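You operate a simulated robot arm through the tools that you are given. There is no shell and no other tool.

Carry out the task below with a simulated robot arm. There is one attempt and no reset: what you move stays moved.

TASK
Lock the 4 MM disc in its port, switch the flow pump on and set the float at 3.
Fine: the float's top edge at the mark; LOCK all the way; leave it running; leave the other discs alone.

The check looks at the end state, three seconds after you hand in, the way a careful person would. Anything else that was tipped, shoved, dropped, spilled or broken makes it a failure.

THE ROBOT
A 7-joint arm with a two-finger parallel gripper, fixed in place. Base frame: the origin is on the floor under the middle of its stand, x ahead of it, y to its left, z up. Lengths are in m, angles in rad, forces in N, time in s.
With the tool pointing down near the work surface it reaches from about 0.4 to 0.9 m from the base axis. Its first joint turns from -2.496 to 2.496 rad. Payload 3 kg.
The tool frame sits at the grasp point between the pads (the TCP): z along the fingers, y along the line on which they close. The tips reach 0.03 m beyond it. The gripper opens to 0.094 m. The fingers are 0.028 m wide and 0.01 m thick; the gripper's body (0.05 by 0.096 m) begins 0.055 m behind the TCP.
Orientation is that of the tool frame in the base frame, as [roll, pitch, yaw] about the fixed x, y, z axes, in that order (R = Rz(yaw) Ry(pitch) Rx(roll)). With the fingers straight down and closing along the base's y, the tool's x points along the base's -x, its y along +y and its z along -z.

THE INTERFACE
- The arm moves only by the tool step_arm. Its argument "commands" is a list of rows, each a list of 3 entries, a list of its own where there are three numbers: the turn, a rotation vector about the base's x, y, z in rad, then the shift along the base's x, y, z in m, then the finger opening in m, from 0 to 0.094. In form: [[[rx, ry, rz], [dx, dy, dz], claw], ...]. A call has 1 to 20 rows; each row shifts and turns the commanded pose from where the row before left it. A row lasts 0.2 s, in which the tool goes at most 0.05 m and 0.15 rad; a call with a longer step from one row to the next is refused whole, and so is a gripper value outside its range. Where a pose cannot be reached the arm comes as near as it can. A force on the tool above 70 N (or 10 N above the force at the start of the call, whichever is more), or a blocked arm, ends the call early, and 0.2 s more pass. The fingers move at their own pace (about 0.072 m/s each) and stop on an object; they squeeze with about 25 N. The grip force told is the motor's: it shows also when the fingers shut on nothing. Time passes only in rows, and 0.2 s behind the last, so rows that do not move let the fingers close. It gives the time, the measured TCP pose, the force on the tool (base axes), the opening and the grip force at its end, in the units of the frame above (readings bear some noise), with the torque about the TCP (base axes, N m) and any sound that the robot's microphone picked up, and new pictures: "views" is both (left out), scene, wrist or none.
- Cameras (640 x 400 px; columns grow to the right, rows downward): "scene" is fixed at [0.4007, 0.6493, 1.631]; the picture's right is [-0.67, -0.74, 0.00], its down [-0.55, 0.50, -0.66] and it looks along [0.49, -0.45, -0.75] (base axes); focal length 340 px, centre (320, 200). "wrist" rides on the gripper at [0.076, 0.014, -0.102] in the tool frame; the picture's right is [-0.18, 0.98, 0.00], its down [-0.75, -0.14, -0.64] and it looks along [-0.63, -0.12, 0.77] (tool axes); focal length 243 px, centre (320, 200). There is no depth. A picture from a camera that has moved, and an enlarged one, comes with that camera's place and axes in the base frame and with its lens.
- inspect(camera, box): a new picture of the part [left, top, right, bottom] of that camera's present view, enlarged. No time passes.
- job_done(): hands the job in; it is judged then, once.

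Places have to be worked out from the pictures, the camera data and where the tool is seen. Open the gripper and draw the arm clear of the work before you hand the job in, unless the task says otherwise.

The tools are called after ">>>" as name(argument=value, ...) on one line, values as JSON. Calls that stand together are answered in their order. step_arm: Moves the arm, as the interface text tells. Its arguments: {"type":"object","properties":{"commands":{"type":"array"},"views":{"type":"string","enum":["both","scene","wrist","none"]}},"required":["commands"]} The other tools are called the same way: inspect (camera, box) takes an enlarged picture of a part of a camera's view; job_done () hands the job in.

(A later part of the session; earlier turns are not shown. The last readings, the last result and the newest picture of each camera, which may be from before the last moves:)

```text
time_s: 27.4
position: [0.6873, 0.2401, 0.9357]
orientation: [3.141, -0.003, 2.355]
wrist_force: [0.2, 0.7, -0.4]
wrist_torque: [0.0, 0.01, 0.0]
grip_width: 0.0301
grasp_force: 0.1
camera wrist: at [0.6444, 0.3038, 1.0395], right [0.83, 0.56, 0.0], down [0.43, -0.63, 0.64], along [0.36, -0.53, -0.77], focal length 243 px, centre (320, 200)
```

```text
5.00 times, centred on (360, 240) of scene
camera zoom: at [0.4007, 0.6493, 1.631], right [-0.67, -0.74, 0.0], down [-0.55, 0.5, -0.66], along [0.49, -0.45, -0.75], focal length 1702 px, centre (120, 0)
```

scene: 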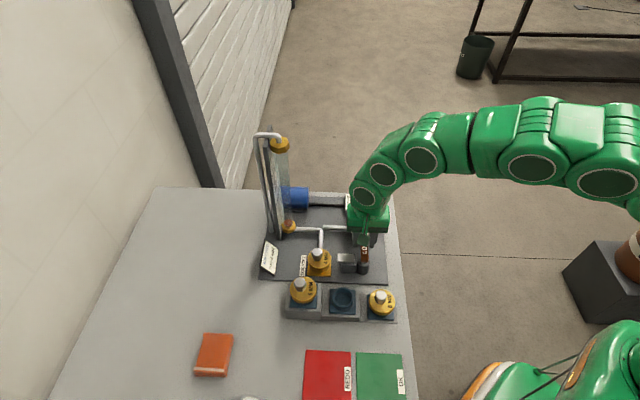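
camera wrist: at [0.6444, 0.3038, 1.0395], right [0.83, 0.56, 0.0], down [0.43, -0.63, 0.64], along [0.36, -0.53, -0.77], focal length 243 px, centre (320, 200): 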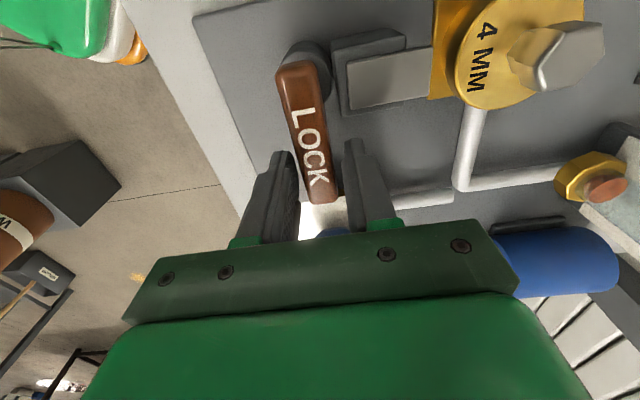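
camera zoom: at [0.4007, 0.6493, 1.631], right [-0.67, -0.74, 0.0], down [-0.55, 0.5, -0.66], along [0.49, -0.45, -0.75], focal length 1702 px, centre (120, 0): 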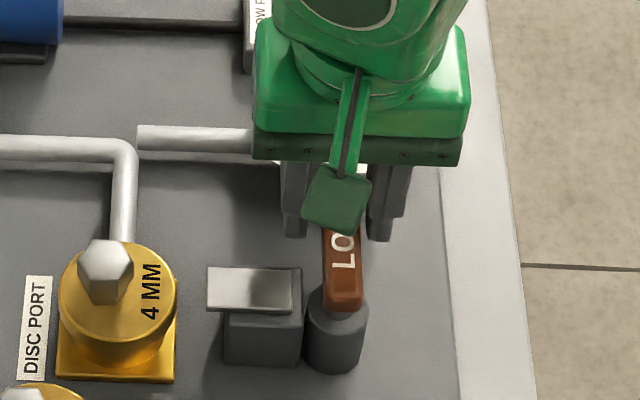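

The tips now straddle the lever near its end. I'll first try turning it counter-clockwise towards the port by a small arc around the pivot, rotating the tool along, and watch the force.

>>> step_arm(commands=[[[0, 0, 0.12], [0.0038, 0.0041, 0], 0.03], [[0, 0, 0.12], [0.0032, 0.0045, 0], 0.03], [[0, 0, 0], [0, 0, 0], 0.03]], views="both")

>>> inspect(camera="wrist", box=[200, 40, 440, 240])

>>> inspect(camera="scene", box=[300, 200, 390, 280])

```text
time_s: 28.2
position: [0.6918, 0.248, 0.9366]
orientation: [-3.141, -0.003, 2.596]
wrist_force: [-27.8, -14.1, -7.1]
wrist_torque: [0.11, 0.23, -0.72]
grip_width: 0.0448
grasp_force: 13.7
camera wrist: at [0.6363, 0.2999, 1.0389], right [0.67, 0.74, 0.0], down [0.57, -0.51, 0.64], along [0.47, -0.43, -0.77], focal length 243 px, centre (320, 200)
```

scene: 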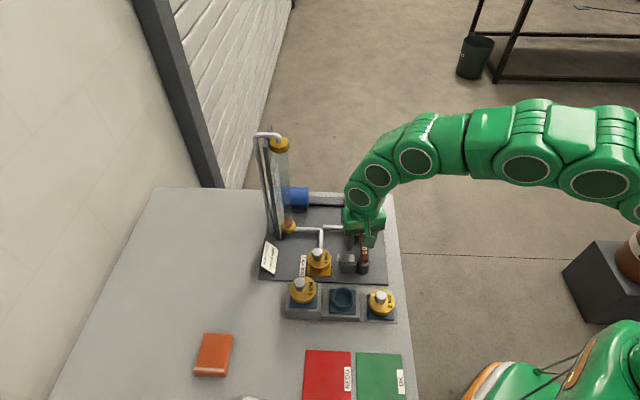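
wrist: 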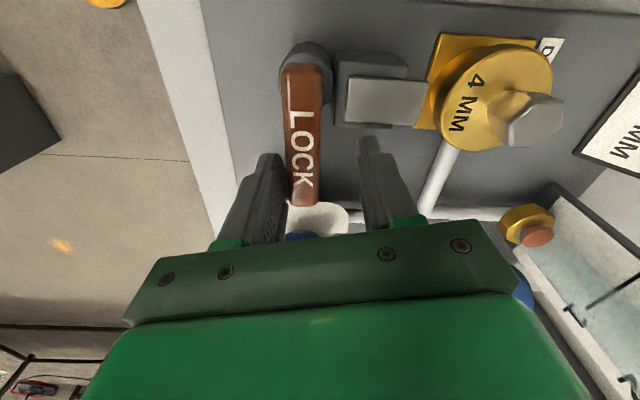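

```text
2.00 times, centred on (320, 140) of wrist
camera zoom: at [0.6363, 0.2999, 1.0389], right [0.67, 0.74, 0.0], down [0.57, -0.51, 0.64], along [0.47, -0.43, -0.77], focal length 485 px, centre (320, 320)
```

zoom: 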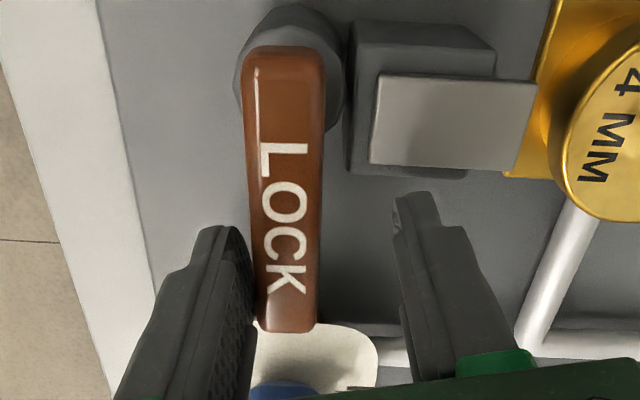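

```text
5.00 times, centred on (345, 240) of scene
camera zoom: at [0.4007, 0.6493, 1.631], right [-0.67, -0.74, 0.0], down [-0.55, 0.5, -0.66], along [0.49, -0.45, -0.75], focal length 1702 px, centre (195, 0)
```

zoom: 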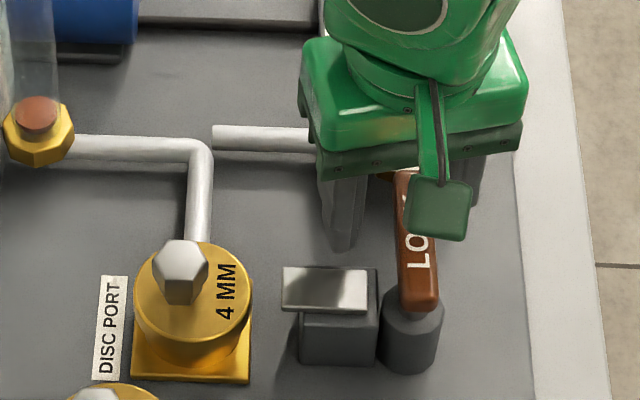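

The lever resisted with about 31 N and moved only a few degrees at most, pushing the finger open. I'll return to neutral, see whether it sprang back, and then try the other direction.

>>> step_arm(commands=[[[0, 0, -0.12], [-0.0032, -0.0045, 0], 0.03], [[0, 0, -0.12], [-0.0038, -0.0041, 0], 0.03], [[0, 0, 0], [0, 0, 0], 0.03]], views="both")

>>> inspect(camera="wrist", box=[200, 40, 440, 240])

>>> step_arm(commands=[[[0, 0, -0.12], [-0.0043, -0.0037, 0], 0.03], [[0, 0, -0.12], [-0.0046, -0.0031, 0], 0.03], [[0, 0, 0], [0, 0, 0], 0.03]], views="both")

>>> inspect(camera="wrist", box=[200, 40, 440, 240])

```text
time_s: 29.0
position: [0.6869, 0.2406, 0.937]
orientation: [3.141, 0.001, 2.354]
wrist_force: [-0.1, -0.2, 0.2]
wrist_torque: [0.03, 0.03, 0.0]
grip_width: 0.0298
grasp_force: 0.0
camera wrist: at [0.6437, 0.304, 1.0401], right [0.83, 0.56, 0.0], down [0.43, -0.63, 0.64], along [0.36, -0.53, -0.77], focal length 243 px, centre (320, 200)
```

scene: 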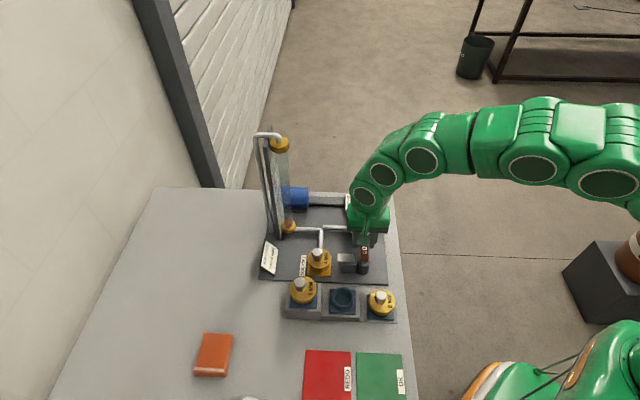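
wrist: 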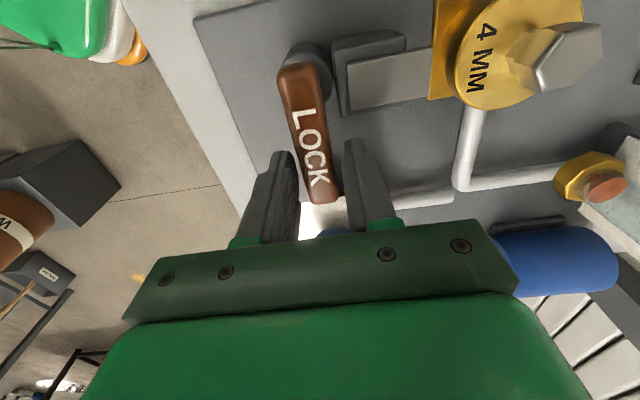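

```text
2.00 times, centred on (320, 140) of wrist
camera zoom: at [0.6437, 0.304, 1.0401], right [0.83, 0.56, 0.0], down [0.43, -0.63, 0.64], along [0.36, -0.53, -0.77], focal length 485 px, centre (320, 320)
```

zoom: 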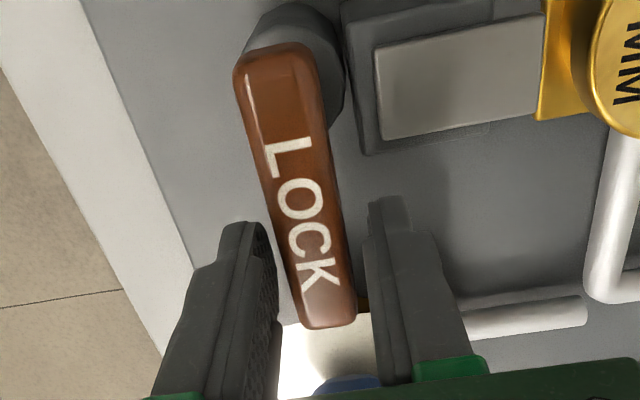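

```text
time_s: 29.8
position: [0.6773, 0.2323, 0.9369]
orientation: [3.141, -0.001, 2.114]
wrist_force: [0.6, 0.6, 0.3]
wrist_torque: [-0.01, -0.03, 0.01]
grip_width: 0.0303
grasp_force: 0.3
camera wrist: at [0.6512, 0.306, 1.0398], right [0.94, 0.35, 0.0], down [0.27, -0.72, 0.64], along [0.22, -0.6, -0.77], focal length 243 px, centre (320, 200)
```

scene: 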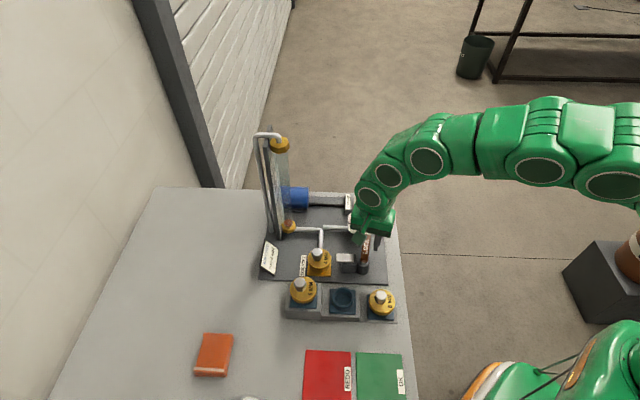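
wrist: 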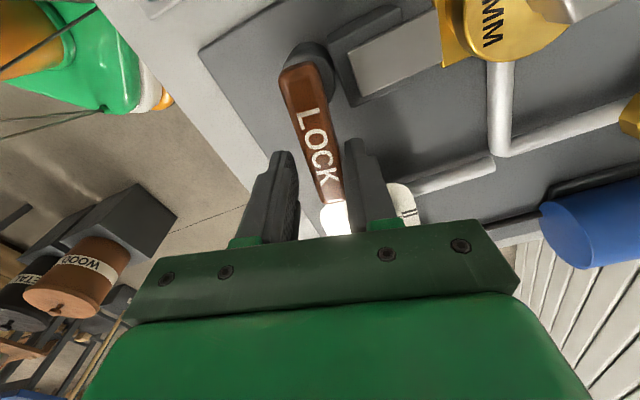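

```text
2.00 times, centred on (320, 140) of wrist
camera zoom: at [0.6512, 0.306, 1.0398], right [0.94, 0.35, 0.0], down [0.27, -0.72, 0.64], along [0.22, -0.6, -0.77], focal length 485 px, centre (320, 320)
```

zoom: 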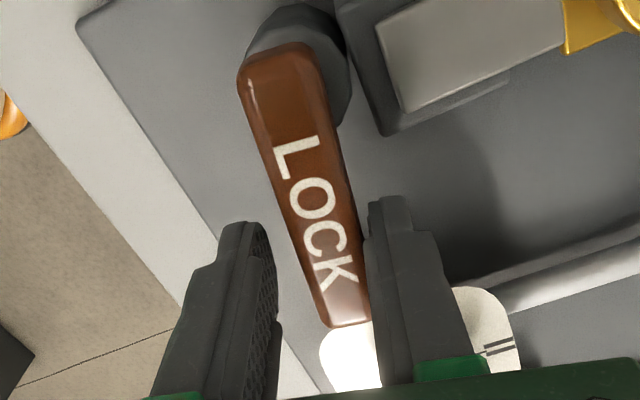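

Clockwise, the lever follows freely with almost no force, so that is the locking direction. I'll continue the arc in steps and watch the slide plate and the forces.

>>> step_arm(commands=[[[0, 0, -0.12], [-0.005, -0.0025, 0], 0.03], [[0, 0, -0.12], [-0.0053, -0.0019, 0], 0.03], [[0, 0, -0.12], [-0.0055, -0.0013, 0], 0.03], [[0, 0, -0.12], [-0.0055, -0.0006, 0], 0.03], [[0, 0, 0], [0, 0, 0], 0.03]], views="both")

>>> inspect(camera="wrist", box=[200, 0, 440, 240])

>>> inspect(camera="scene", box=[300, 210, 390, 280])

```text
time_s: 31.0
position: [0.6562, 0.2282, 0.9361]
orientation: [-3.14, -0.001, 1.633]
wrist_force: [0.3, -0.4, 0.3]
wrist_torque: [-0.01, 0.02, -0.01]
grip_width: 0.03
grasp_force: 0.1
camera wrist: at [0.6661, 0.3036, 1.0398], right [0.99, -0.12, 0.0], down [-0.09, -0.76, 0.64], along [-0.08, -0.64, -0.77], focal length 243 px, centre (320, 200)
```

scene: 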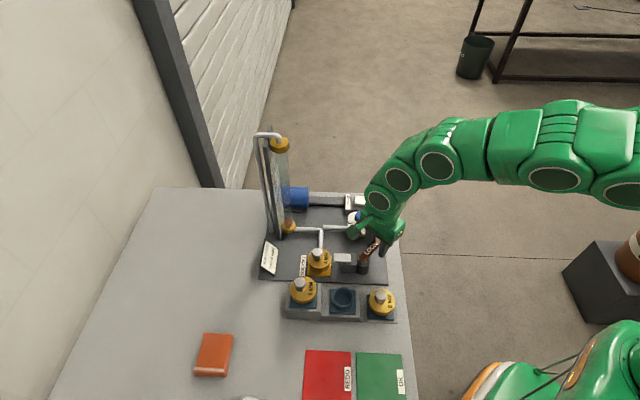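
wrist: 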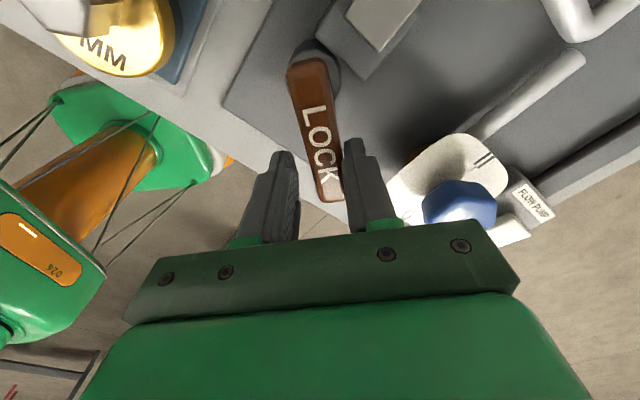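

```text
1.67 times, centred on (320, 120) of wrist
camera zoom: at [0.6661, 0.3036, 1.0398], right [0.99, -0.12, 0.0], down [-0.09, -0.76, 0.64], along [-0.08, -0.64, -0.77], focal length 404 px, centre (320, 333)
```

zoom: 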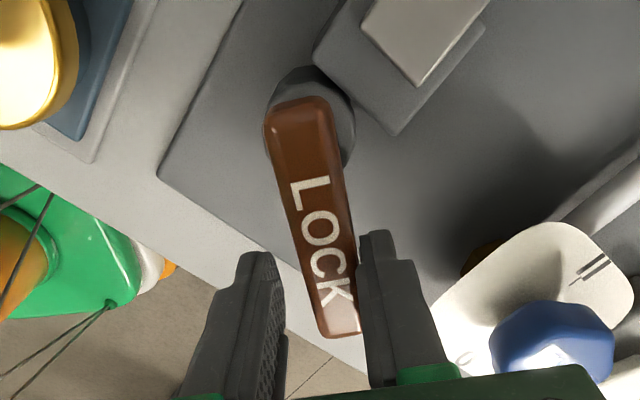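

```text
5.71 times, centred on (345, 245) of scene
camera zoom: at [0.4007, 0.6493, 1.631], right [-0.67, -0.74, 0.0], down [-0.55, 0.5, -0.66], along [0.49, -0.45, -0.75], focal length 1945 px, centre (177, -57)
```

zoom: 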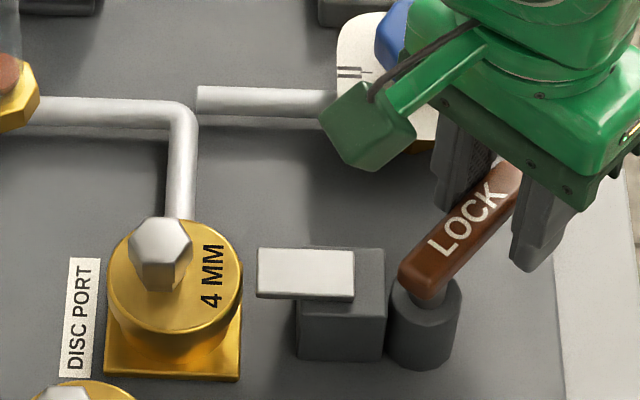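

The lever is turning and the steel plate has slid about 9 mm towards the disc, confirming this is the locking direction. Continuing the arc.

>>> step_arm(commands=[[[0, 0, -0.12], [-0.0056, 0.0001, 0], 0.03], [[0, 0, -0.12], [-0.0055, 0.0007, 0], 0.03], [[0, 0, -0.12], [-0.0054, 0.0014, 0], 0.03], [[0, 0, 0], [0, 0, 0], 0.03]], views="both")

>>> inspect(camera="wrist", box=[200, 0, 440, 240])

>>> inspect(camera="scene", box=[300, 210, 390, 280])

```text
time_s: 32.0
position: [0.6395, 0.2285, 0.9373]
orientation: [-3.139, -0.003, 1.271]
wrist_force: [0.1, 1.6, -0.8]
wrist_torque: [0.0, 0.02, 0.01]
grip_width: 0.03
grasp_force: 0.1
camera wrist: at [0.6756, 0.2975, 1.0399], right [0.89, -0.46, 0.0], down [-0.36, -0.68, 0.64], along [-0.3, -0.57, -0.77], focal length 243 px, centre (320, 200)
```

scene: 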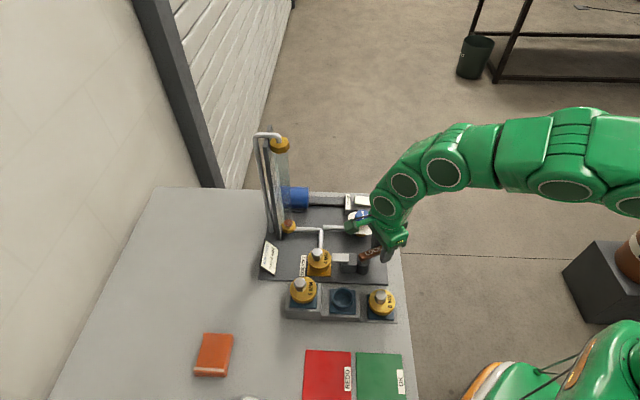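
wrist: 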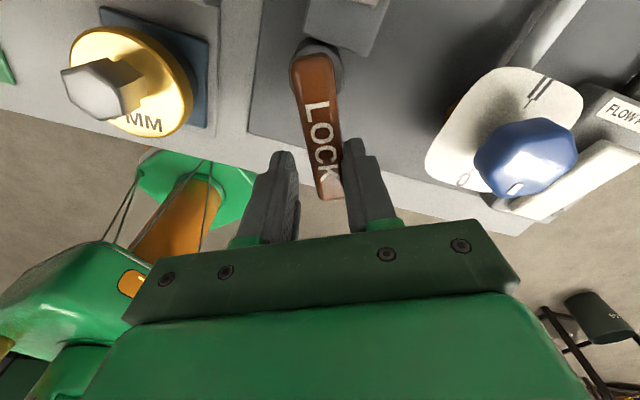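

```text
1.67 times, centred on (320, 120) of wrist
camera zoom: at [0.6756, 0.2975, 1.0399], right [0.89, -0.46, 0.0], down [-0.36, -0.68, 0.64], along [-0.3, -0.57, -0.77], focal length 404 px, centre (320, 333)
```

zoom: 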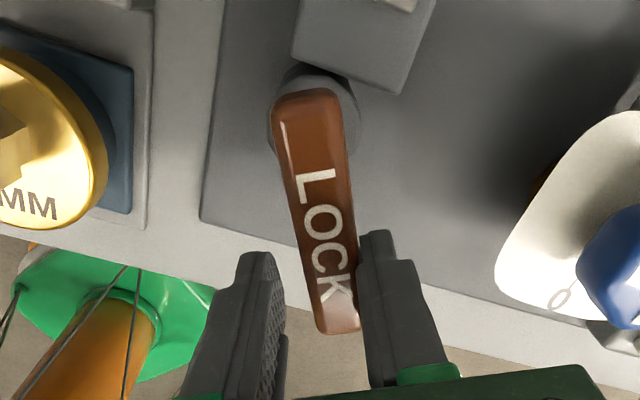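

```text
5.71 times, centred on (345, 245) of scene
camera zoom: at [0.4007, 0.6493, 1.631], right [-0.67, -0.74, 0.0], down [-0.55, 0.5, -0.66], along [0.49, -0.45, -0.75], focal length 1945 px, centre (177, -57)
```

zoom: 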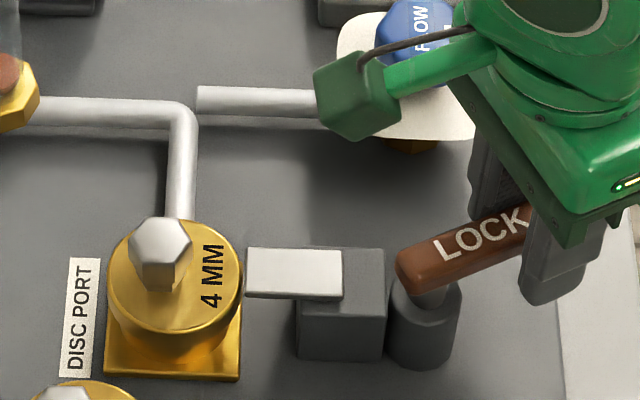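

The plate's tip has reached the flange edge. I'll go on in smaller steps to feel whether it passes over the flange.

>>> step_arm(commands=[[[0, 0, -0.12], [-0.0052, 0.002, 0], 0.03], [[0, 0, 0], [0, 0, 0], 0.03]], views="scene")

>>> inspect(camera="scene", box=[300, 235, 370, 280])

>>> inspect(camera="wrist", box=[200, 0, 440, 240])

```text
time_s: 32.6
position: [0.6351, 0.2309, 0.9371]
orientation: [-3.141, -0.002, 1.152]
wrist_force: [-0.8, -1.2, -0.3]
wrist_torque: [0.07, 0.01, 0.0]
grip_width: 0.0301
grasp_force: 0.5
```

scene: 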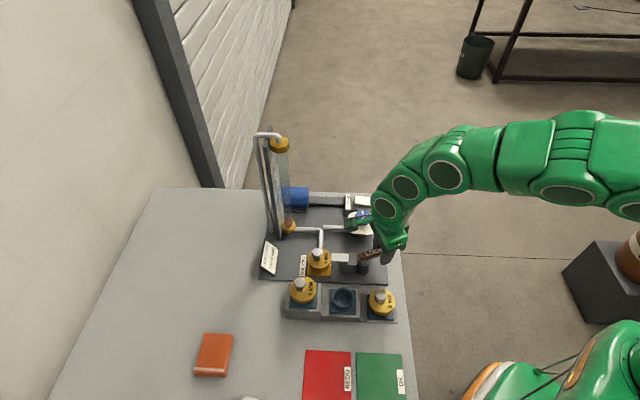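

```text
8.89 times, centred on (335, 258) of scene
camera zoom: at [0.4007, 0.6493, 1.631], right [-0.67, -0.74, 0.0], down [-0.55, 0.5, -0.66], along [0.49, -0.45, -0.75], focal length 3026 px, centre (187, -311)
```

zoom: 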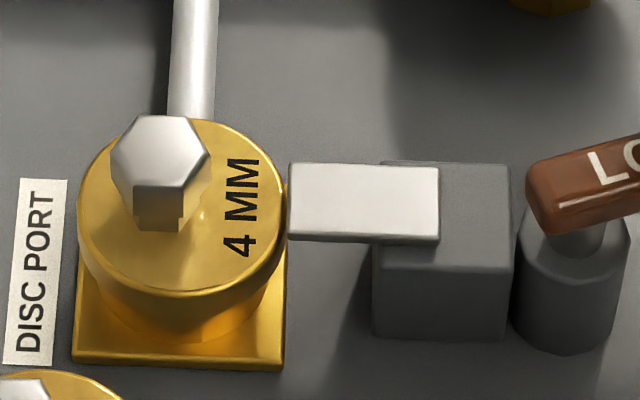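

```text
1.67 times, centred on (320, 120) of wrist
camera zoom: at [0.6789, 0.295, 1.0399], right [0.82, -0.57, 0.0], down [-0.43, -0.63, 0.64], along [-0.36, -0.53, -0.77], focal length 404 px, centre (320, 333)
```

zoom: 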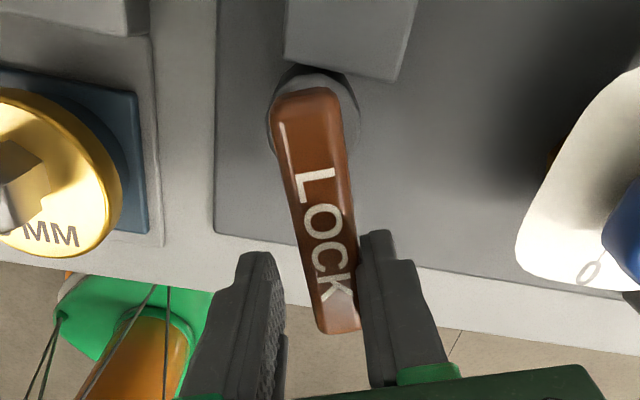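

The plate edge is right next to the flange rim. I'll zoom in there to judge whether the plate sits above the flange top before pushing on.

>>> inspect(camera="scene", box=[326, 248, 350, 268])

>>> inspect(camera="wrist", box=[260, 0, 420, 60])

```text
16.00 times, centred on (338, 258) of scene
camera zoom: at [0.4007, 0.6493, 1.631], right [-0.67, -0.74, 0.0], down [-0.55, 0.5, -0.66], along [0.49, -0.45, -0.75], focal length 5446 px, centre (32, -728)
```

zoom: 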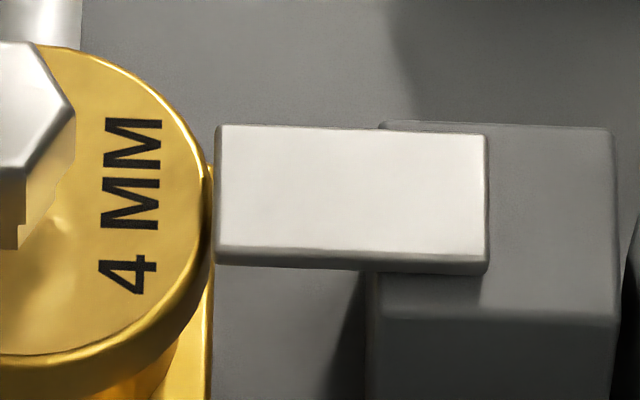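

```text
4.00 times, centred on (340, 30) of wrist
camera zoom: at [0.6789, 0.295, 1.0399], right [0.82, -0.57, 0.0], down [-0.43, -0.63, 0.64], along [-0.36, -0.53, -0.77], focal length 970 px, centre (240, 880)
```

zoom: 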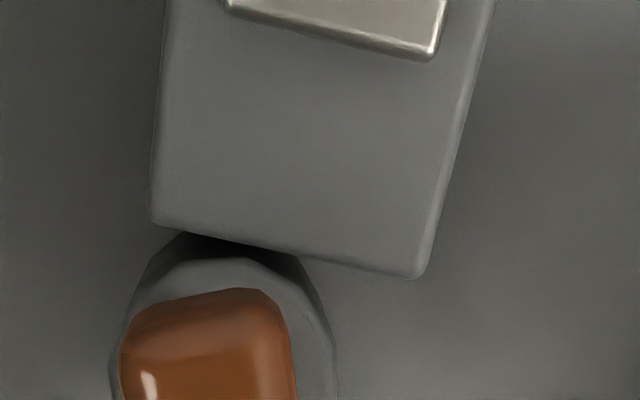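

The plate is about 4 mm thick and not yet overlapping the flange. I'll push on slowly and watch the force.

>>> step_arm(commands=[[[0, 0, -0.06], [-0.0025, 0.0012, 0], 0.03], [[0, 0, -0.06], [-0.0024, 0.0014, 0], 0.03], [[0, 0, 0], [0, 0, 0], 0.03]], views="scene")

>>> inspect(camera="scene", box=[326, 248, 350, 268])

>>> inspect(camera="scene", box=[300, 235, 370, 280])

```text
time_s: 33.4
position: [0.6301, 0.2333, 0.9365]
orientation: [-3.141, -0.003, 1.033]
wrist_force: [0.0, 0.0, -0.1]
wrist_torque: [-0.02, -0.01, 0.04]
grip_width: 0.03
grasp_force: 0.0
```

scene: 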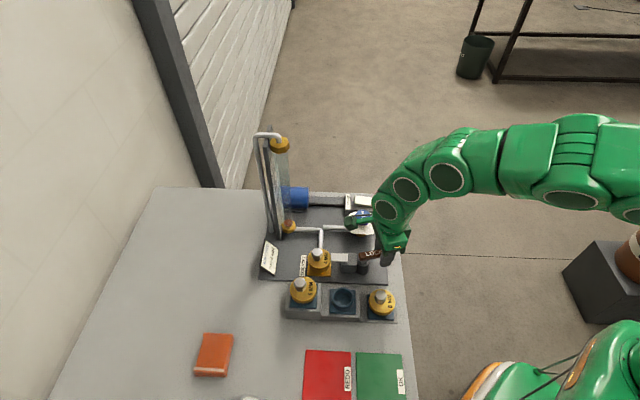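

```text
16.00 times, centred on (338, 258) of scene
camera zoom: at [0.4007, 0.6493, 1.631], right [-0.67, -0.74, 0.0], down [-0.55, 0.5, -0.66], along [0.49, -0.45, -0.75], focal length 5446 px, centre (32, -728)
```

zoom: 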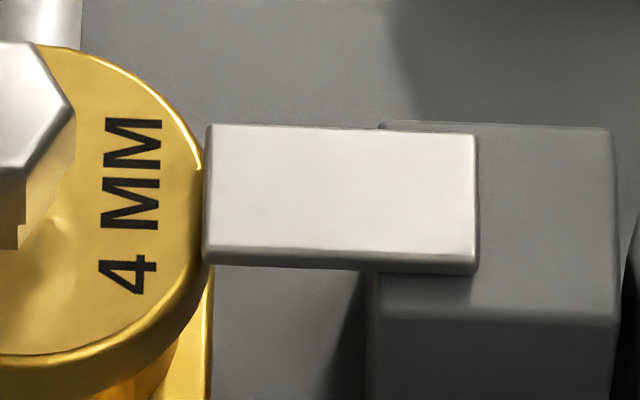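

```text
8.89 times, centred on (335, 258) of scene
camera zoom: at [0.4007, 0.6493, 1.631], right [-0.67, -0.74, 0.0], down [-0.55, 0.5, -0.66], along [0.49, -0.45, -0.75], focal length 3026 px, centre (187, -311)
```

zoom: 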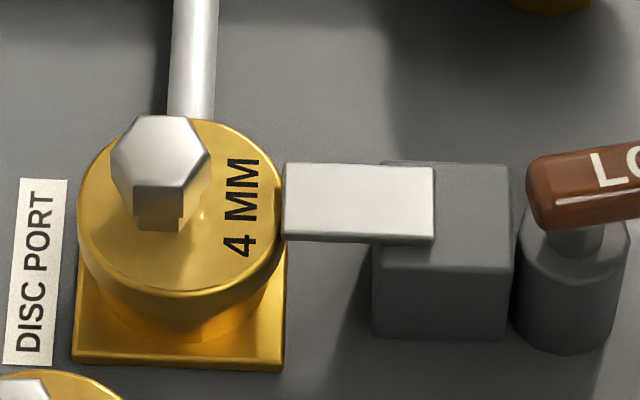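

The plate now slides over the flange with no resistance, so the disc is properly seated. I'll keep turning towards the stop.

>>> step_arm(commands=[[[0, 0, -0.12], [-0.0046, 0.0032, 0], 0.03], [[0, 0, -0.12], [-0.0042, 0.0037, 0], 0.03], [[0, 0, 0], [0, 0, 0], 0.03]], views="both")

>>> inspect(camera="scene", box=[300, 230, 400, 290])

>>> inspect(camera="wrist", box=[200, 0, 440, 240])

```text
time_s: 34.2
position: [0.6213, 0.2416, 0.9366]
orientation: [-3.141, -0.003, 0.793]
wrist_force: [2.1, -1.9, 0.1]
wrist_torque: [-0.02, -0.07, -0.01]
grip_width: 0.0316
grasp_force: 0.9
camera wrist: at [0.6852, 0.285, 1.0405], right [0.57, -0.82, 0.0], down [-0.63, -0.44, 0.64], along [-0.53, -0.36, -0.77], focal length 243 px, centre (320, 200)
```

scene: 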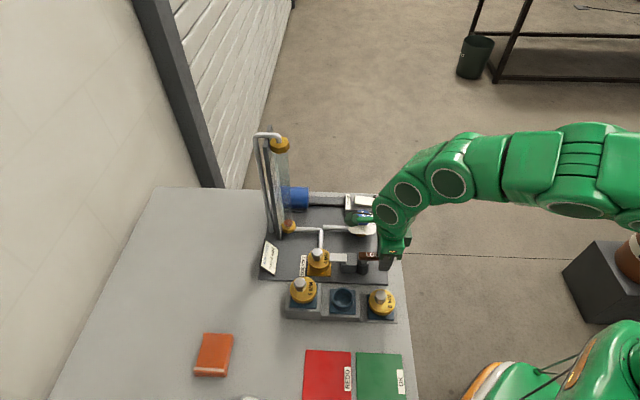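
wrist: 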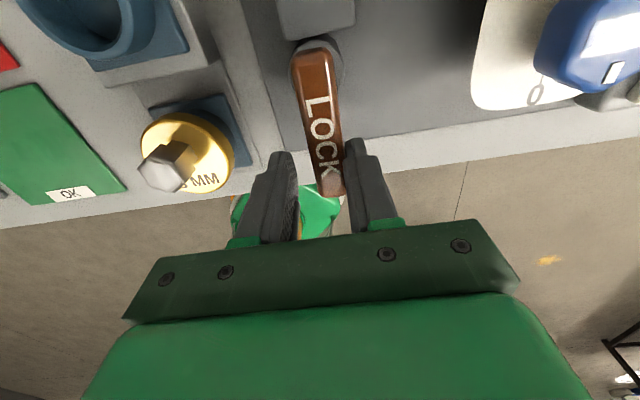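

```text
6.40 times, centred on (350, 260) of scene
camera zoom: at [0.4007, 0.6493, 1.631], right [-0.67, -0.74, 0.0], down [-0.55, 0.5, -0.66], along [0.49, -0.45, -0.75], focal length 2178 px, centre (128, -184)
```

zoom: 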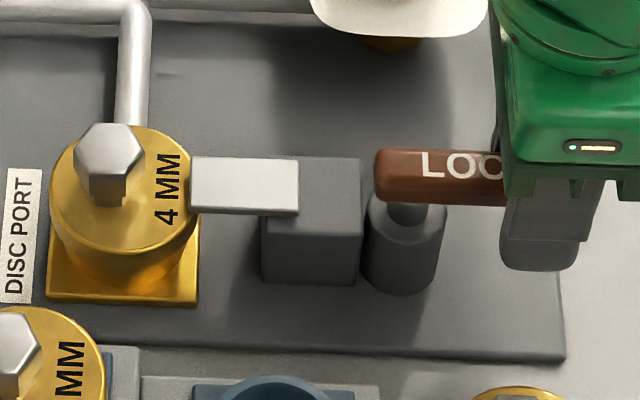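

```text
1.67 times, centred on (320, 120) of wrist
camera zoom: at [0.6852, 0.285, 1.0405], right [0.57, -0.82, 0.0], down [-0.63, -0.44, 0.64], along [-0.53, -0.36, -0.77], focal length 404 px, centre (320, 333)
```

zoom: 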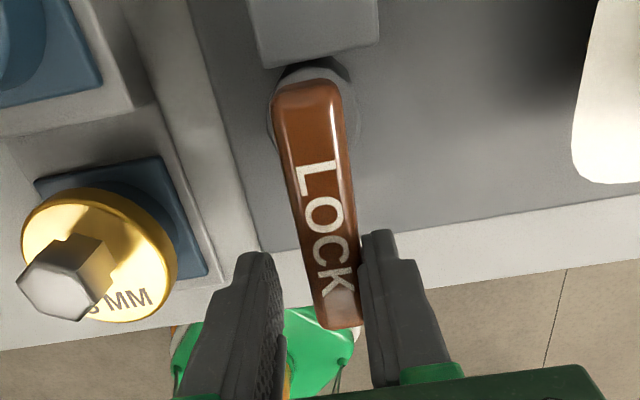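

The lever now points nearly along the panel edge and a slight resistance has begun. I'll push further into the stop.

>>> step_arm(commands=[[[0, 0, -0.1], [-0.0031, 0.0035, 0], 0.03], [[0, 0, 0], [0, 0, 0], 0.03]], views="scene")

>>> inspect(camera="scene", box=[300, 230, 400, 290])

>>> inspect(camera="wrist", box=[200, 0, 440, 240])

```text
time_s: 34.8
position: [0.6192, 0.2425, 0.9375]
orientation: [3.141, -0.002, 0.693]
wrist_force: [16.8, -7.2, 1.7]
wrist_torque: [-0.18, -0.32, 0.37]
grip_width: 0.0394
grasp_force: 8.4
```

scene: 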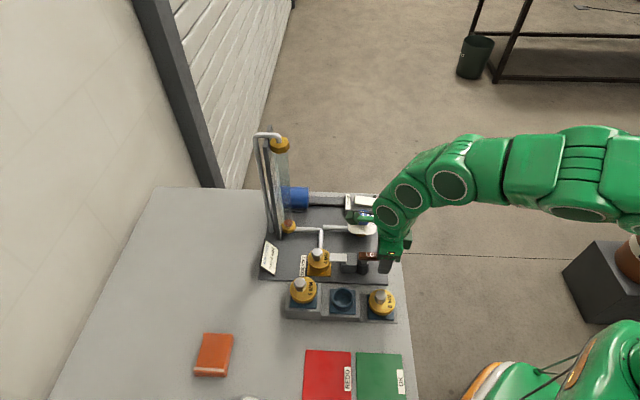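

```text
6.40 times, centred on (350, 260) of scene
camera zoom: at [0.4007, 0.6493, 1.631], right [-0.67, -0.74, 0.0], down [-0.55, 0.5, -0.66], along [0.49, -0.45, -0.75], focal length 2178 px, centre (128, -184)
```

zoom: 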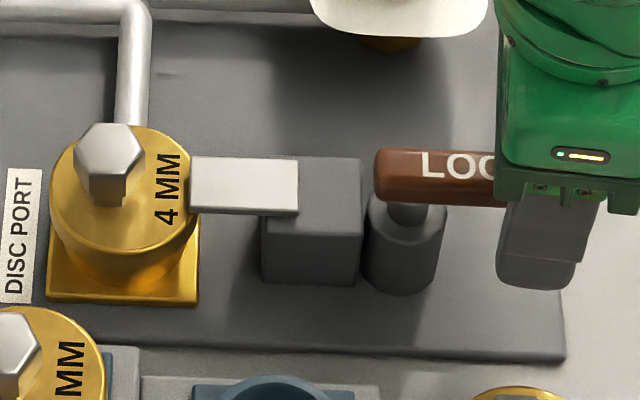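

```text
1.67 times, centred on (320, 120) of wrist
camera zoom: at [0.6861, 0.2807, 1.0408], right [0.49, -0.87, 0.0], down [-0.67, -0.37, 0.64], along [-0.56, -0.31, -0.77], focal length 404 px, centre (320, 333)
```

zoom: 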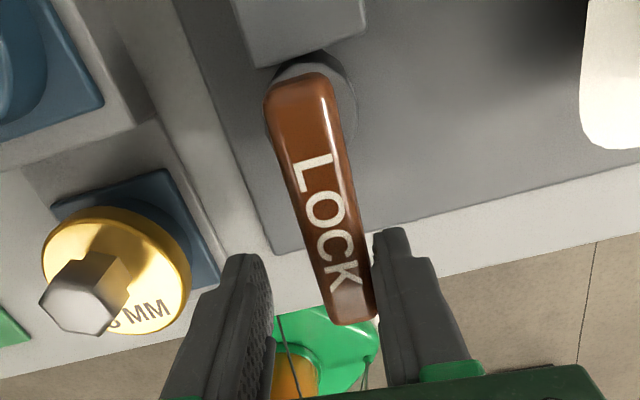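

The lever and plate no longer move while the force rises to 18 N, so this looks like the stop. I'll press a bit harder once to be sure it is all the way.

>>> step_arm(commands=[[[0, 0, -0.08], [-0.0022, 0.0034, 0], 0.03], [[0, 0, 0], [0, 0, 0], 0.03], [[0, 0, 0], [0, 0, 0], 0.03]], views="scene")

>>> inspect(camera="scene", box=[300, 230, 400, 290])

>>> inspect(camera="scene", box=[326, 248, 350, 268])

```text
time_s: 35.6
position: [0.6151, 0.246, 0.9368]
orientation: [3.141, 0.0, 0.617]
wrist_force: [34.0, -15.4, 0.3]
wrist_torque: [-0.15, -0.71, 0.89]
grip_width: 0.0481
grasp_force: 15.3
```

scene: 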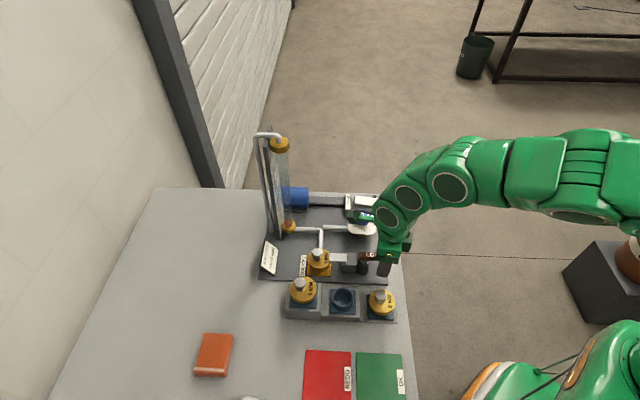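

```text
6.40 times, centred on (350, 260) of scene
camera zoom: at [0.4007, 0.6493, 1.631], right [-0.67, -0.74, 0.0], down [-0.55, 0.5, -0.66], along [0.49, -0.45, -0.75], focal length 2178 px, centre (128, -184)
```

zoom: 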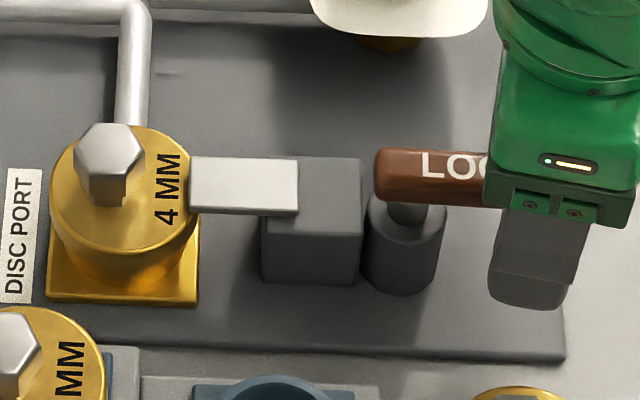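

```text
16.00 times, centred on (338, 258) of scene
camera zoom: at [0.4007, 0.6493, 1.631], right [-0.67, -0.74, 0.0], down [-0.55, 0.5, -0.66], along [0.49, -0.45, -0.75], focal length 5446 px, centre (32, -728)
```

zoom: 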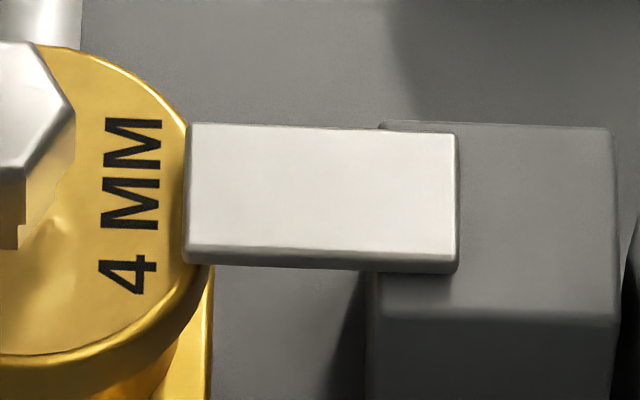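

At 37 N the lever and plate still don't move, so LOCK is all the way with the plate over the flange. I'll back off so neither finger touches the lever, then lift straight up.

>>> step_arm(commands=[[[0, 0, 0.08], [0.0022, -0.0034, 0], 0.035], [[0, 0, 0.1], [0.0031, -0.0035, 0], 0.035], [[0, 0, 0.06], [0.0022, -0.0017, 0], 0.038], [[0, 0, 0], [0, 0, 0], 0.038]], views="wrist")

>>> inspect(camera="wrist", box=[200, 0, 440, 240])

```text
time_s: 36.6
position: [0.6235, 0.2392, 0.9366]
orientation: [-3.14, -0.002, 0.856]
wrist_force: [0.6, 0.5, 0.6]
wrist_torque: [-0.02, 0.0, 0.01]
grip_width: 0.0381
grasp_force: 0.1
camera wrist: at [0.6844, 0.2872, 1.0396], right [0.62, -0.78, 0.0], down [-0.6, -0.48, 0.64], along [-0.5, -0.4, -0.77], focal length 243 px, centre (320, 200)
```

wrist: 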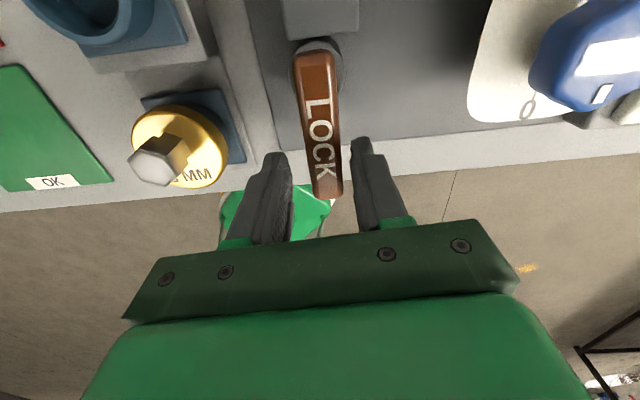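

```text
1.67 times, centred on (320, 120) of wrist
camera zoom: at [0.6844, 0.2872, 1.0396], right [0.62, -0.78, 0.0], down [-0.6, -0.48, 0.64], along [-0.5, -0.4, -0.77], focal length 404 px, centre (320, 333)
```

zoom: 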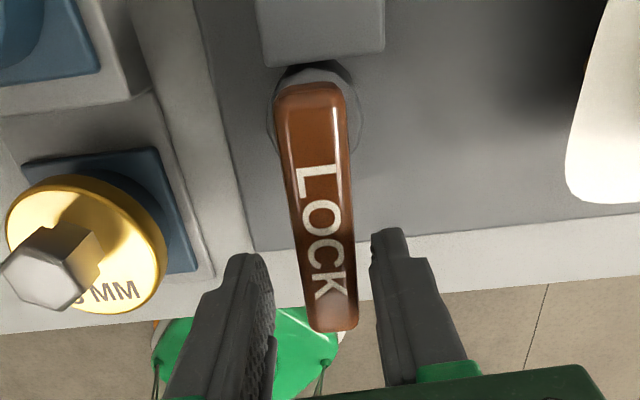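

The lever is free between the fingers and stays in the locked position. I'll lift straight up and turn the tool back while moving towards the pump switch.

>>> step_arm(commands=[[[0, 0, 0], [0, 0, 0.015], 0.038], [[0, 0, 0], [0, 0, 0.03], 0.038], [[0, 0, 0], [0, 0, 0.035], 0.038], [[0, 0, 0.14], [0.0, 0.0, 0.02], 0.038], [[0, 0, 0.14], [0.01, -0.01, 0.02], 0.038], [[0, 0, 0.14], [0.02, -0.014, 0.0], 0.038], [[0, 0, 0.14], [0.02, -0.014, 0], 0.038], [[0, 0, 0.14], [0.02, -0.014, 0], 0.02], [[0, 0, 0.14], [0.02, -0.014, 0], 0.02], [[0, 0, 0.14], [0.02, -0.014, 0], 0.02], [[0, 0, 0.14], [0.02, -0.014, 0], 0.02], [[0, 0, 0.14], [0.02, -0.014, 0], 0.02], [[0, 0, 0.14], [0.01, -0.007, 0], 0.02], [[0, 0, 0.1], [0, 0, 0], 0.02], [[0, 0, 0], [0, 0, 0], 0.02]], views="both")

>>> inspect(camera="scene", box=[300, 230, 400, 290])

>>> inspect(camera="scene", box=[340, 185, 390, 235])

>>> inspect(camera="wrist", box=[220, 40, 420, 200])

```text
time_s: 39.8
position: [0.7839, 0.1245, 1.0556]
orientation: [-3.141, -0.002, 2.354]
wrist_force: [0.5, -0.3, 0.8]
wrist_torque: [-0.01, -0.01, -0.01]
grip_width: 0.0202
grasp_force: 0.1
camera wrist: at [0.7395, 0.1877, 1.1593], right [0.83, 0.56, 0.0], down [0.43, -0.63, 0.64], along [0.36, -0.53, -0.77], focal length 243 px, centre (320, 200)
```

scene: 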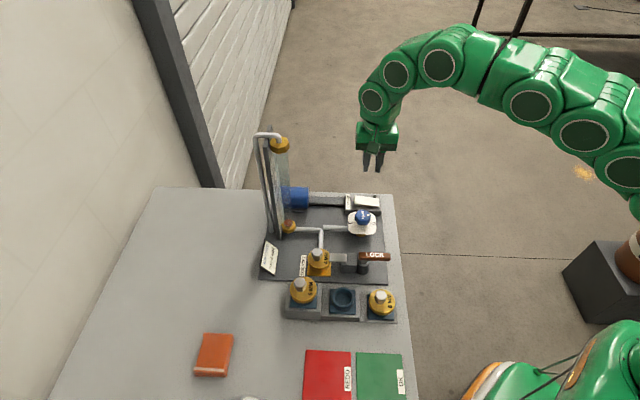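
wrist: 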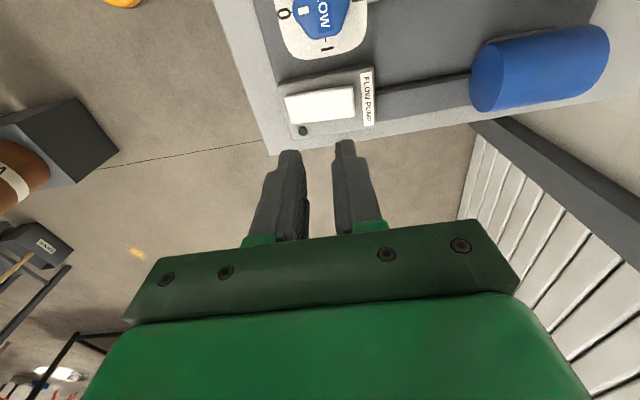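

```text
6.40 times, centred on (350, 260) of scene
camera zoom: at [0.4007, 0.6493, 1.631], right [-0.67, -0.74, 0.0], down [-0.55, 0.5, -0.66], along [0.49, -0.45, -0.75], focal length 2178 px, centre (128, -184)
```

zoom: 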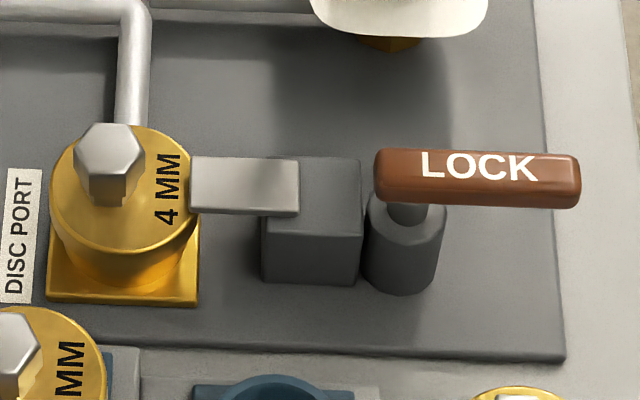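

```text
8.00 times, centred on (365, 210) of scene
camera zoom: at [0.4007, 0.6493, 1.631], right [-0.67, -0.74, 0.0], down [-0.55, 0.5, -0.66], along [0.49, -0.45, -0.75], focal length 2723 px, centre (-40, 120)
```

zoom: 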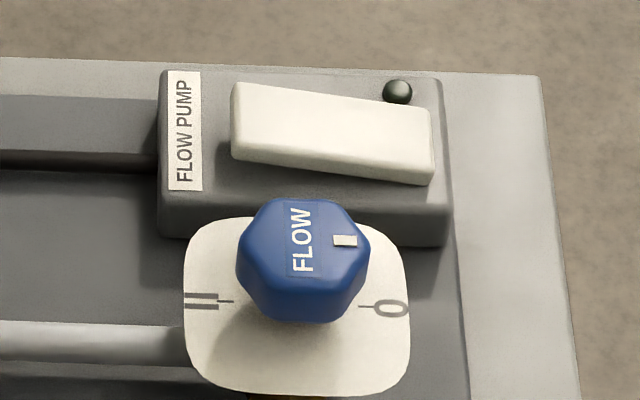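

```text
2.50 times, centred on (320, 120) of wrist
camera zoom: at [0.7395, 0.1877, 1.1593], right [0.83, 0.56, 0.0], down [0.43, -0.63, 0.64], along [0.36, -0.53, -0.77], focal length 606 px, centre (320, 400)
```

zoom: 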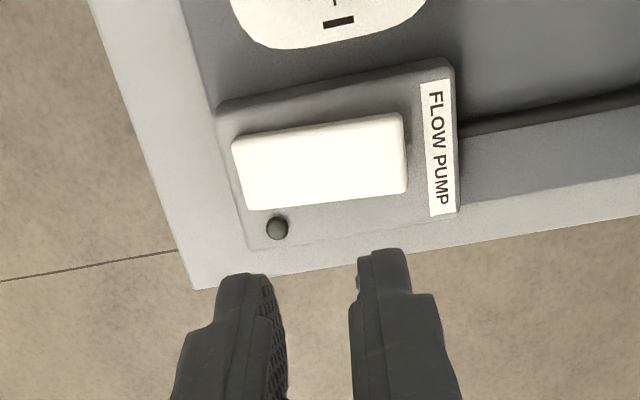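

LOCK is fully over, with the plate holding the flange. The pump rocker is raised at the end beside the FLOW PUMP label, so I'll press that end: I put it at about (0.808, 0.1335), top z about 0.90. I'll close the fingers and move above it.

>>> step_arm(commands=[[[0, 0, 0], [0.0122, 0.0045, 0], 0.0], [[0, 0, 0], [0.0122, 0.0045, -0.02], 0.0], [[0, 0, 0], [0, 0, -0.04], 0.0], [[0, 0, 0], [0, 0, -0.04], 0.0], [[0, 0, 0], [0, 0, 0], 0.0], [[0, 0, 0], [0, 0, 0], 0.0]], views="both")

>>> inspect(camera="wrist", box=[220, 80, 420, 240])

>>> inspect(camera="scene", box=[340, 175, 390, 225])

```text
time_s: 41.2
position: [0.8106, 0.1343, 0.9581]
orientation: [-3.138, -0.002, 2.354]
wrist_force: [1.0, 0.8, 0.3]
wrist_torque: [-0.01, -0.02, -0.01]
grip_width: 0.0
grasp_force: 25.4
camera wrist: at [0.766, 0.1981, 1.0604], right [0.83, 0.56, 0.0], down [0.43, -0.63, 0.64], along [0.36, -0.53, -0.77], focal length 243 px, centre (320, 200)
```

scene: 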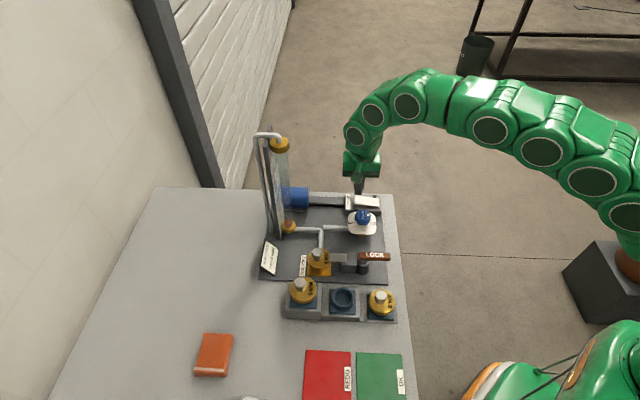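
wrist: 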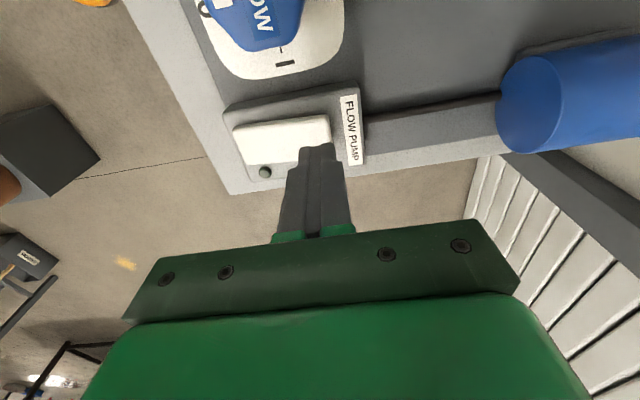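

```text
2.50 times, centred on (320, 160) of wrist
camera zoom: at [0.766, 0.1981, 1.0604], right [0.83, 0.56, 0.0], down [0.43, -0.63, 0.64], along [0.36, -0.53, -0.77], focal length 606 px, centre (320, 300)
```

zoom: 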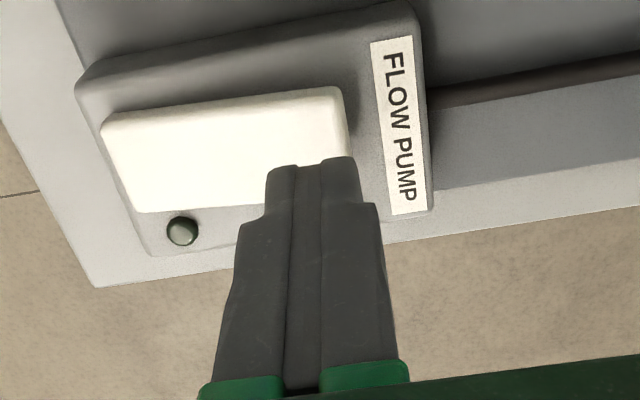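

```text
8.00 times, centred on (365, 200) of scene
camera zoom: at [0.4007, 0.6493, 1.631], right [-0.67, -0.74, 0.0], down [-0.55, 0.5, -0.66], along [0.49, -0.45, -0.75], focal length 2723 px, centre (-40, 200)
```

zoom: 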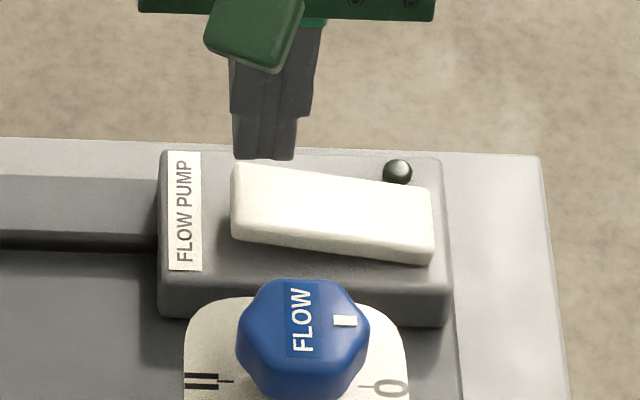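

The tip would land about 7 mm too far back on the rocker. I'll shift towards the discs, then lower gradually onto the raised end.

>>> step_arm(commands=[[[0, 0, 0], [-0.005, 0.005, 0], 0.0], [[0, 0, 0], [0, 0, -0.012], 0.0], [[0, 0, 0], [0, 0, -0.012], 0.0], [[0, 0, 0], [0, 0, 0], 0.0]], views="both")

>>> inspect(camera="scene", box=[340, 175, 390, 225])

>>> inspect(camera="wrist", box=[220, 80, 420, 240])

```text
time_s: 42.2
position: [0.8035, 0.1375, 0.9325]
orientation: [-3.139, -0.002, 2.355]
wrist_force: [0.3, 0.7, -0.3]
wrist_torque: [-0.02, -0.04, 0.01]
grip_width: 0.0
grasp_force: 25.2
camera wrist: at [0.7599, 0.2016, 1.0354], right [0.83, 0.56, 0.0], down [0.43, -0.63, 0.64], along [0.36, -0.53, -0.77], focal length 243 px, centre (320, 200)
```

scene: 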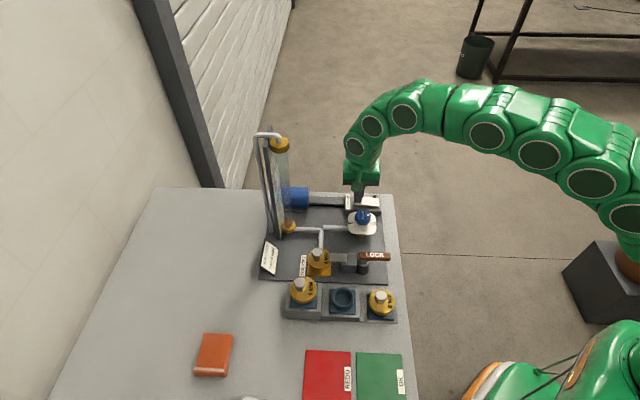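
wrist: 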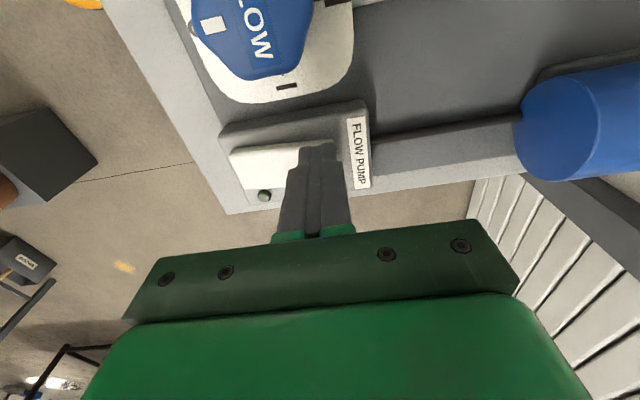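

```text
8.00 times, centred on (365, 200) of scene
camera zoom: at [0.4007, 0.6493, 1.631], right [-0.67, -0.74, 0.0], down [-0.55, 0.5, -0.66], along [0.49, -0.45, -0.75], focal length 2723 px, centre (-40, 200)
```

zoom: 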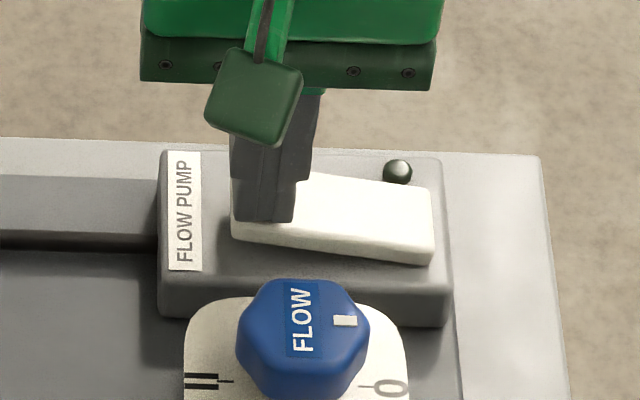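

```text
2.50 times, centred on (320, 160) of wrist
camera zoom: at [0.7599, 0.2016, 1.0354], right [0.83, 0.56, 0.0], down [0.43, -0.63, 0.64], along [0.36, -0.53, -0.77], focal length 606 px, centre (320, 300)
```

zoom: 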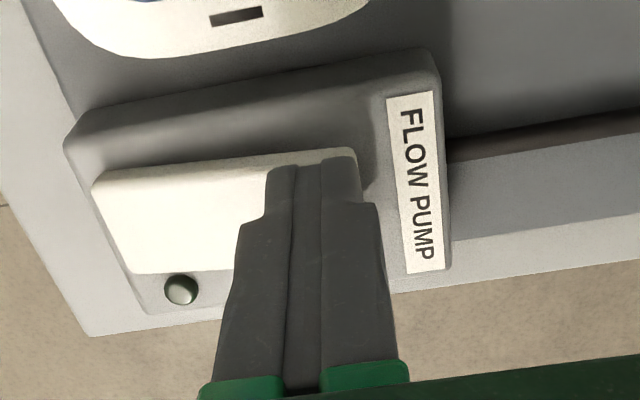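

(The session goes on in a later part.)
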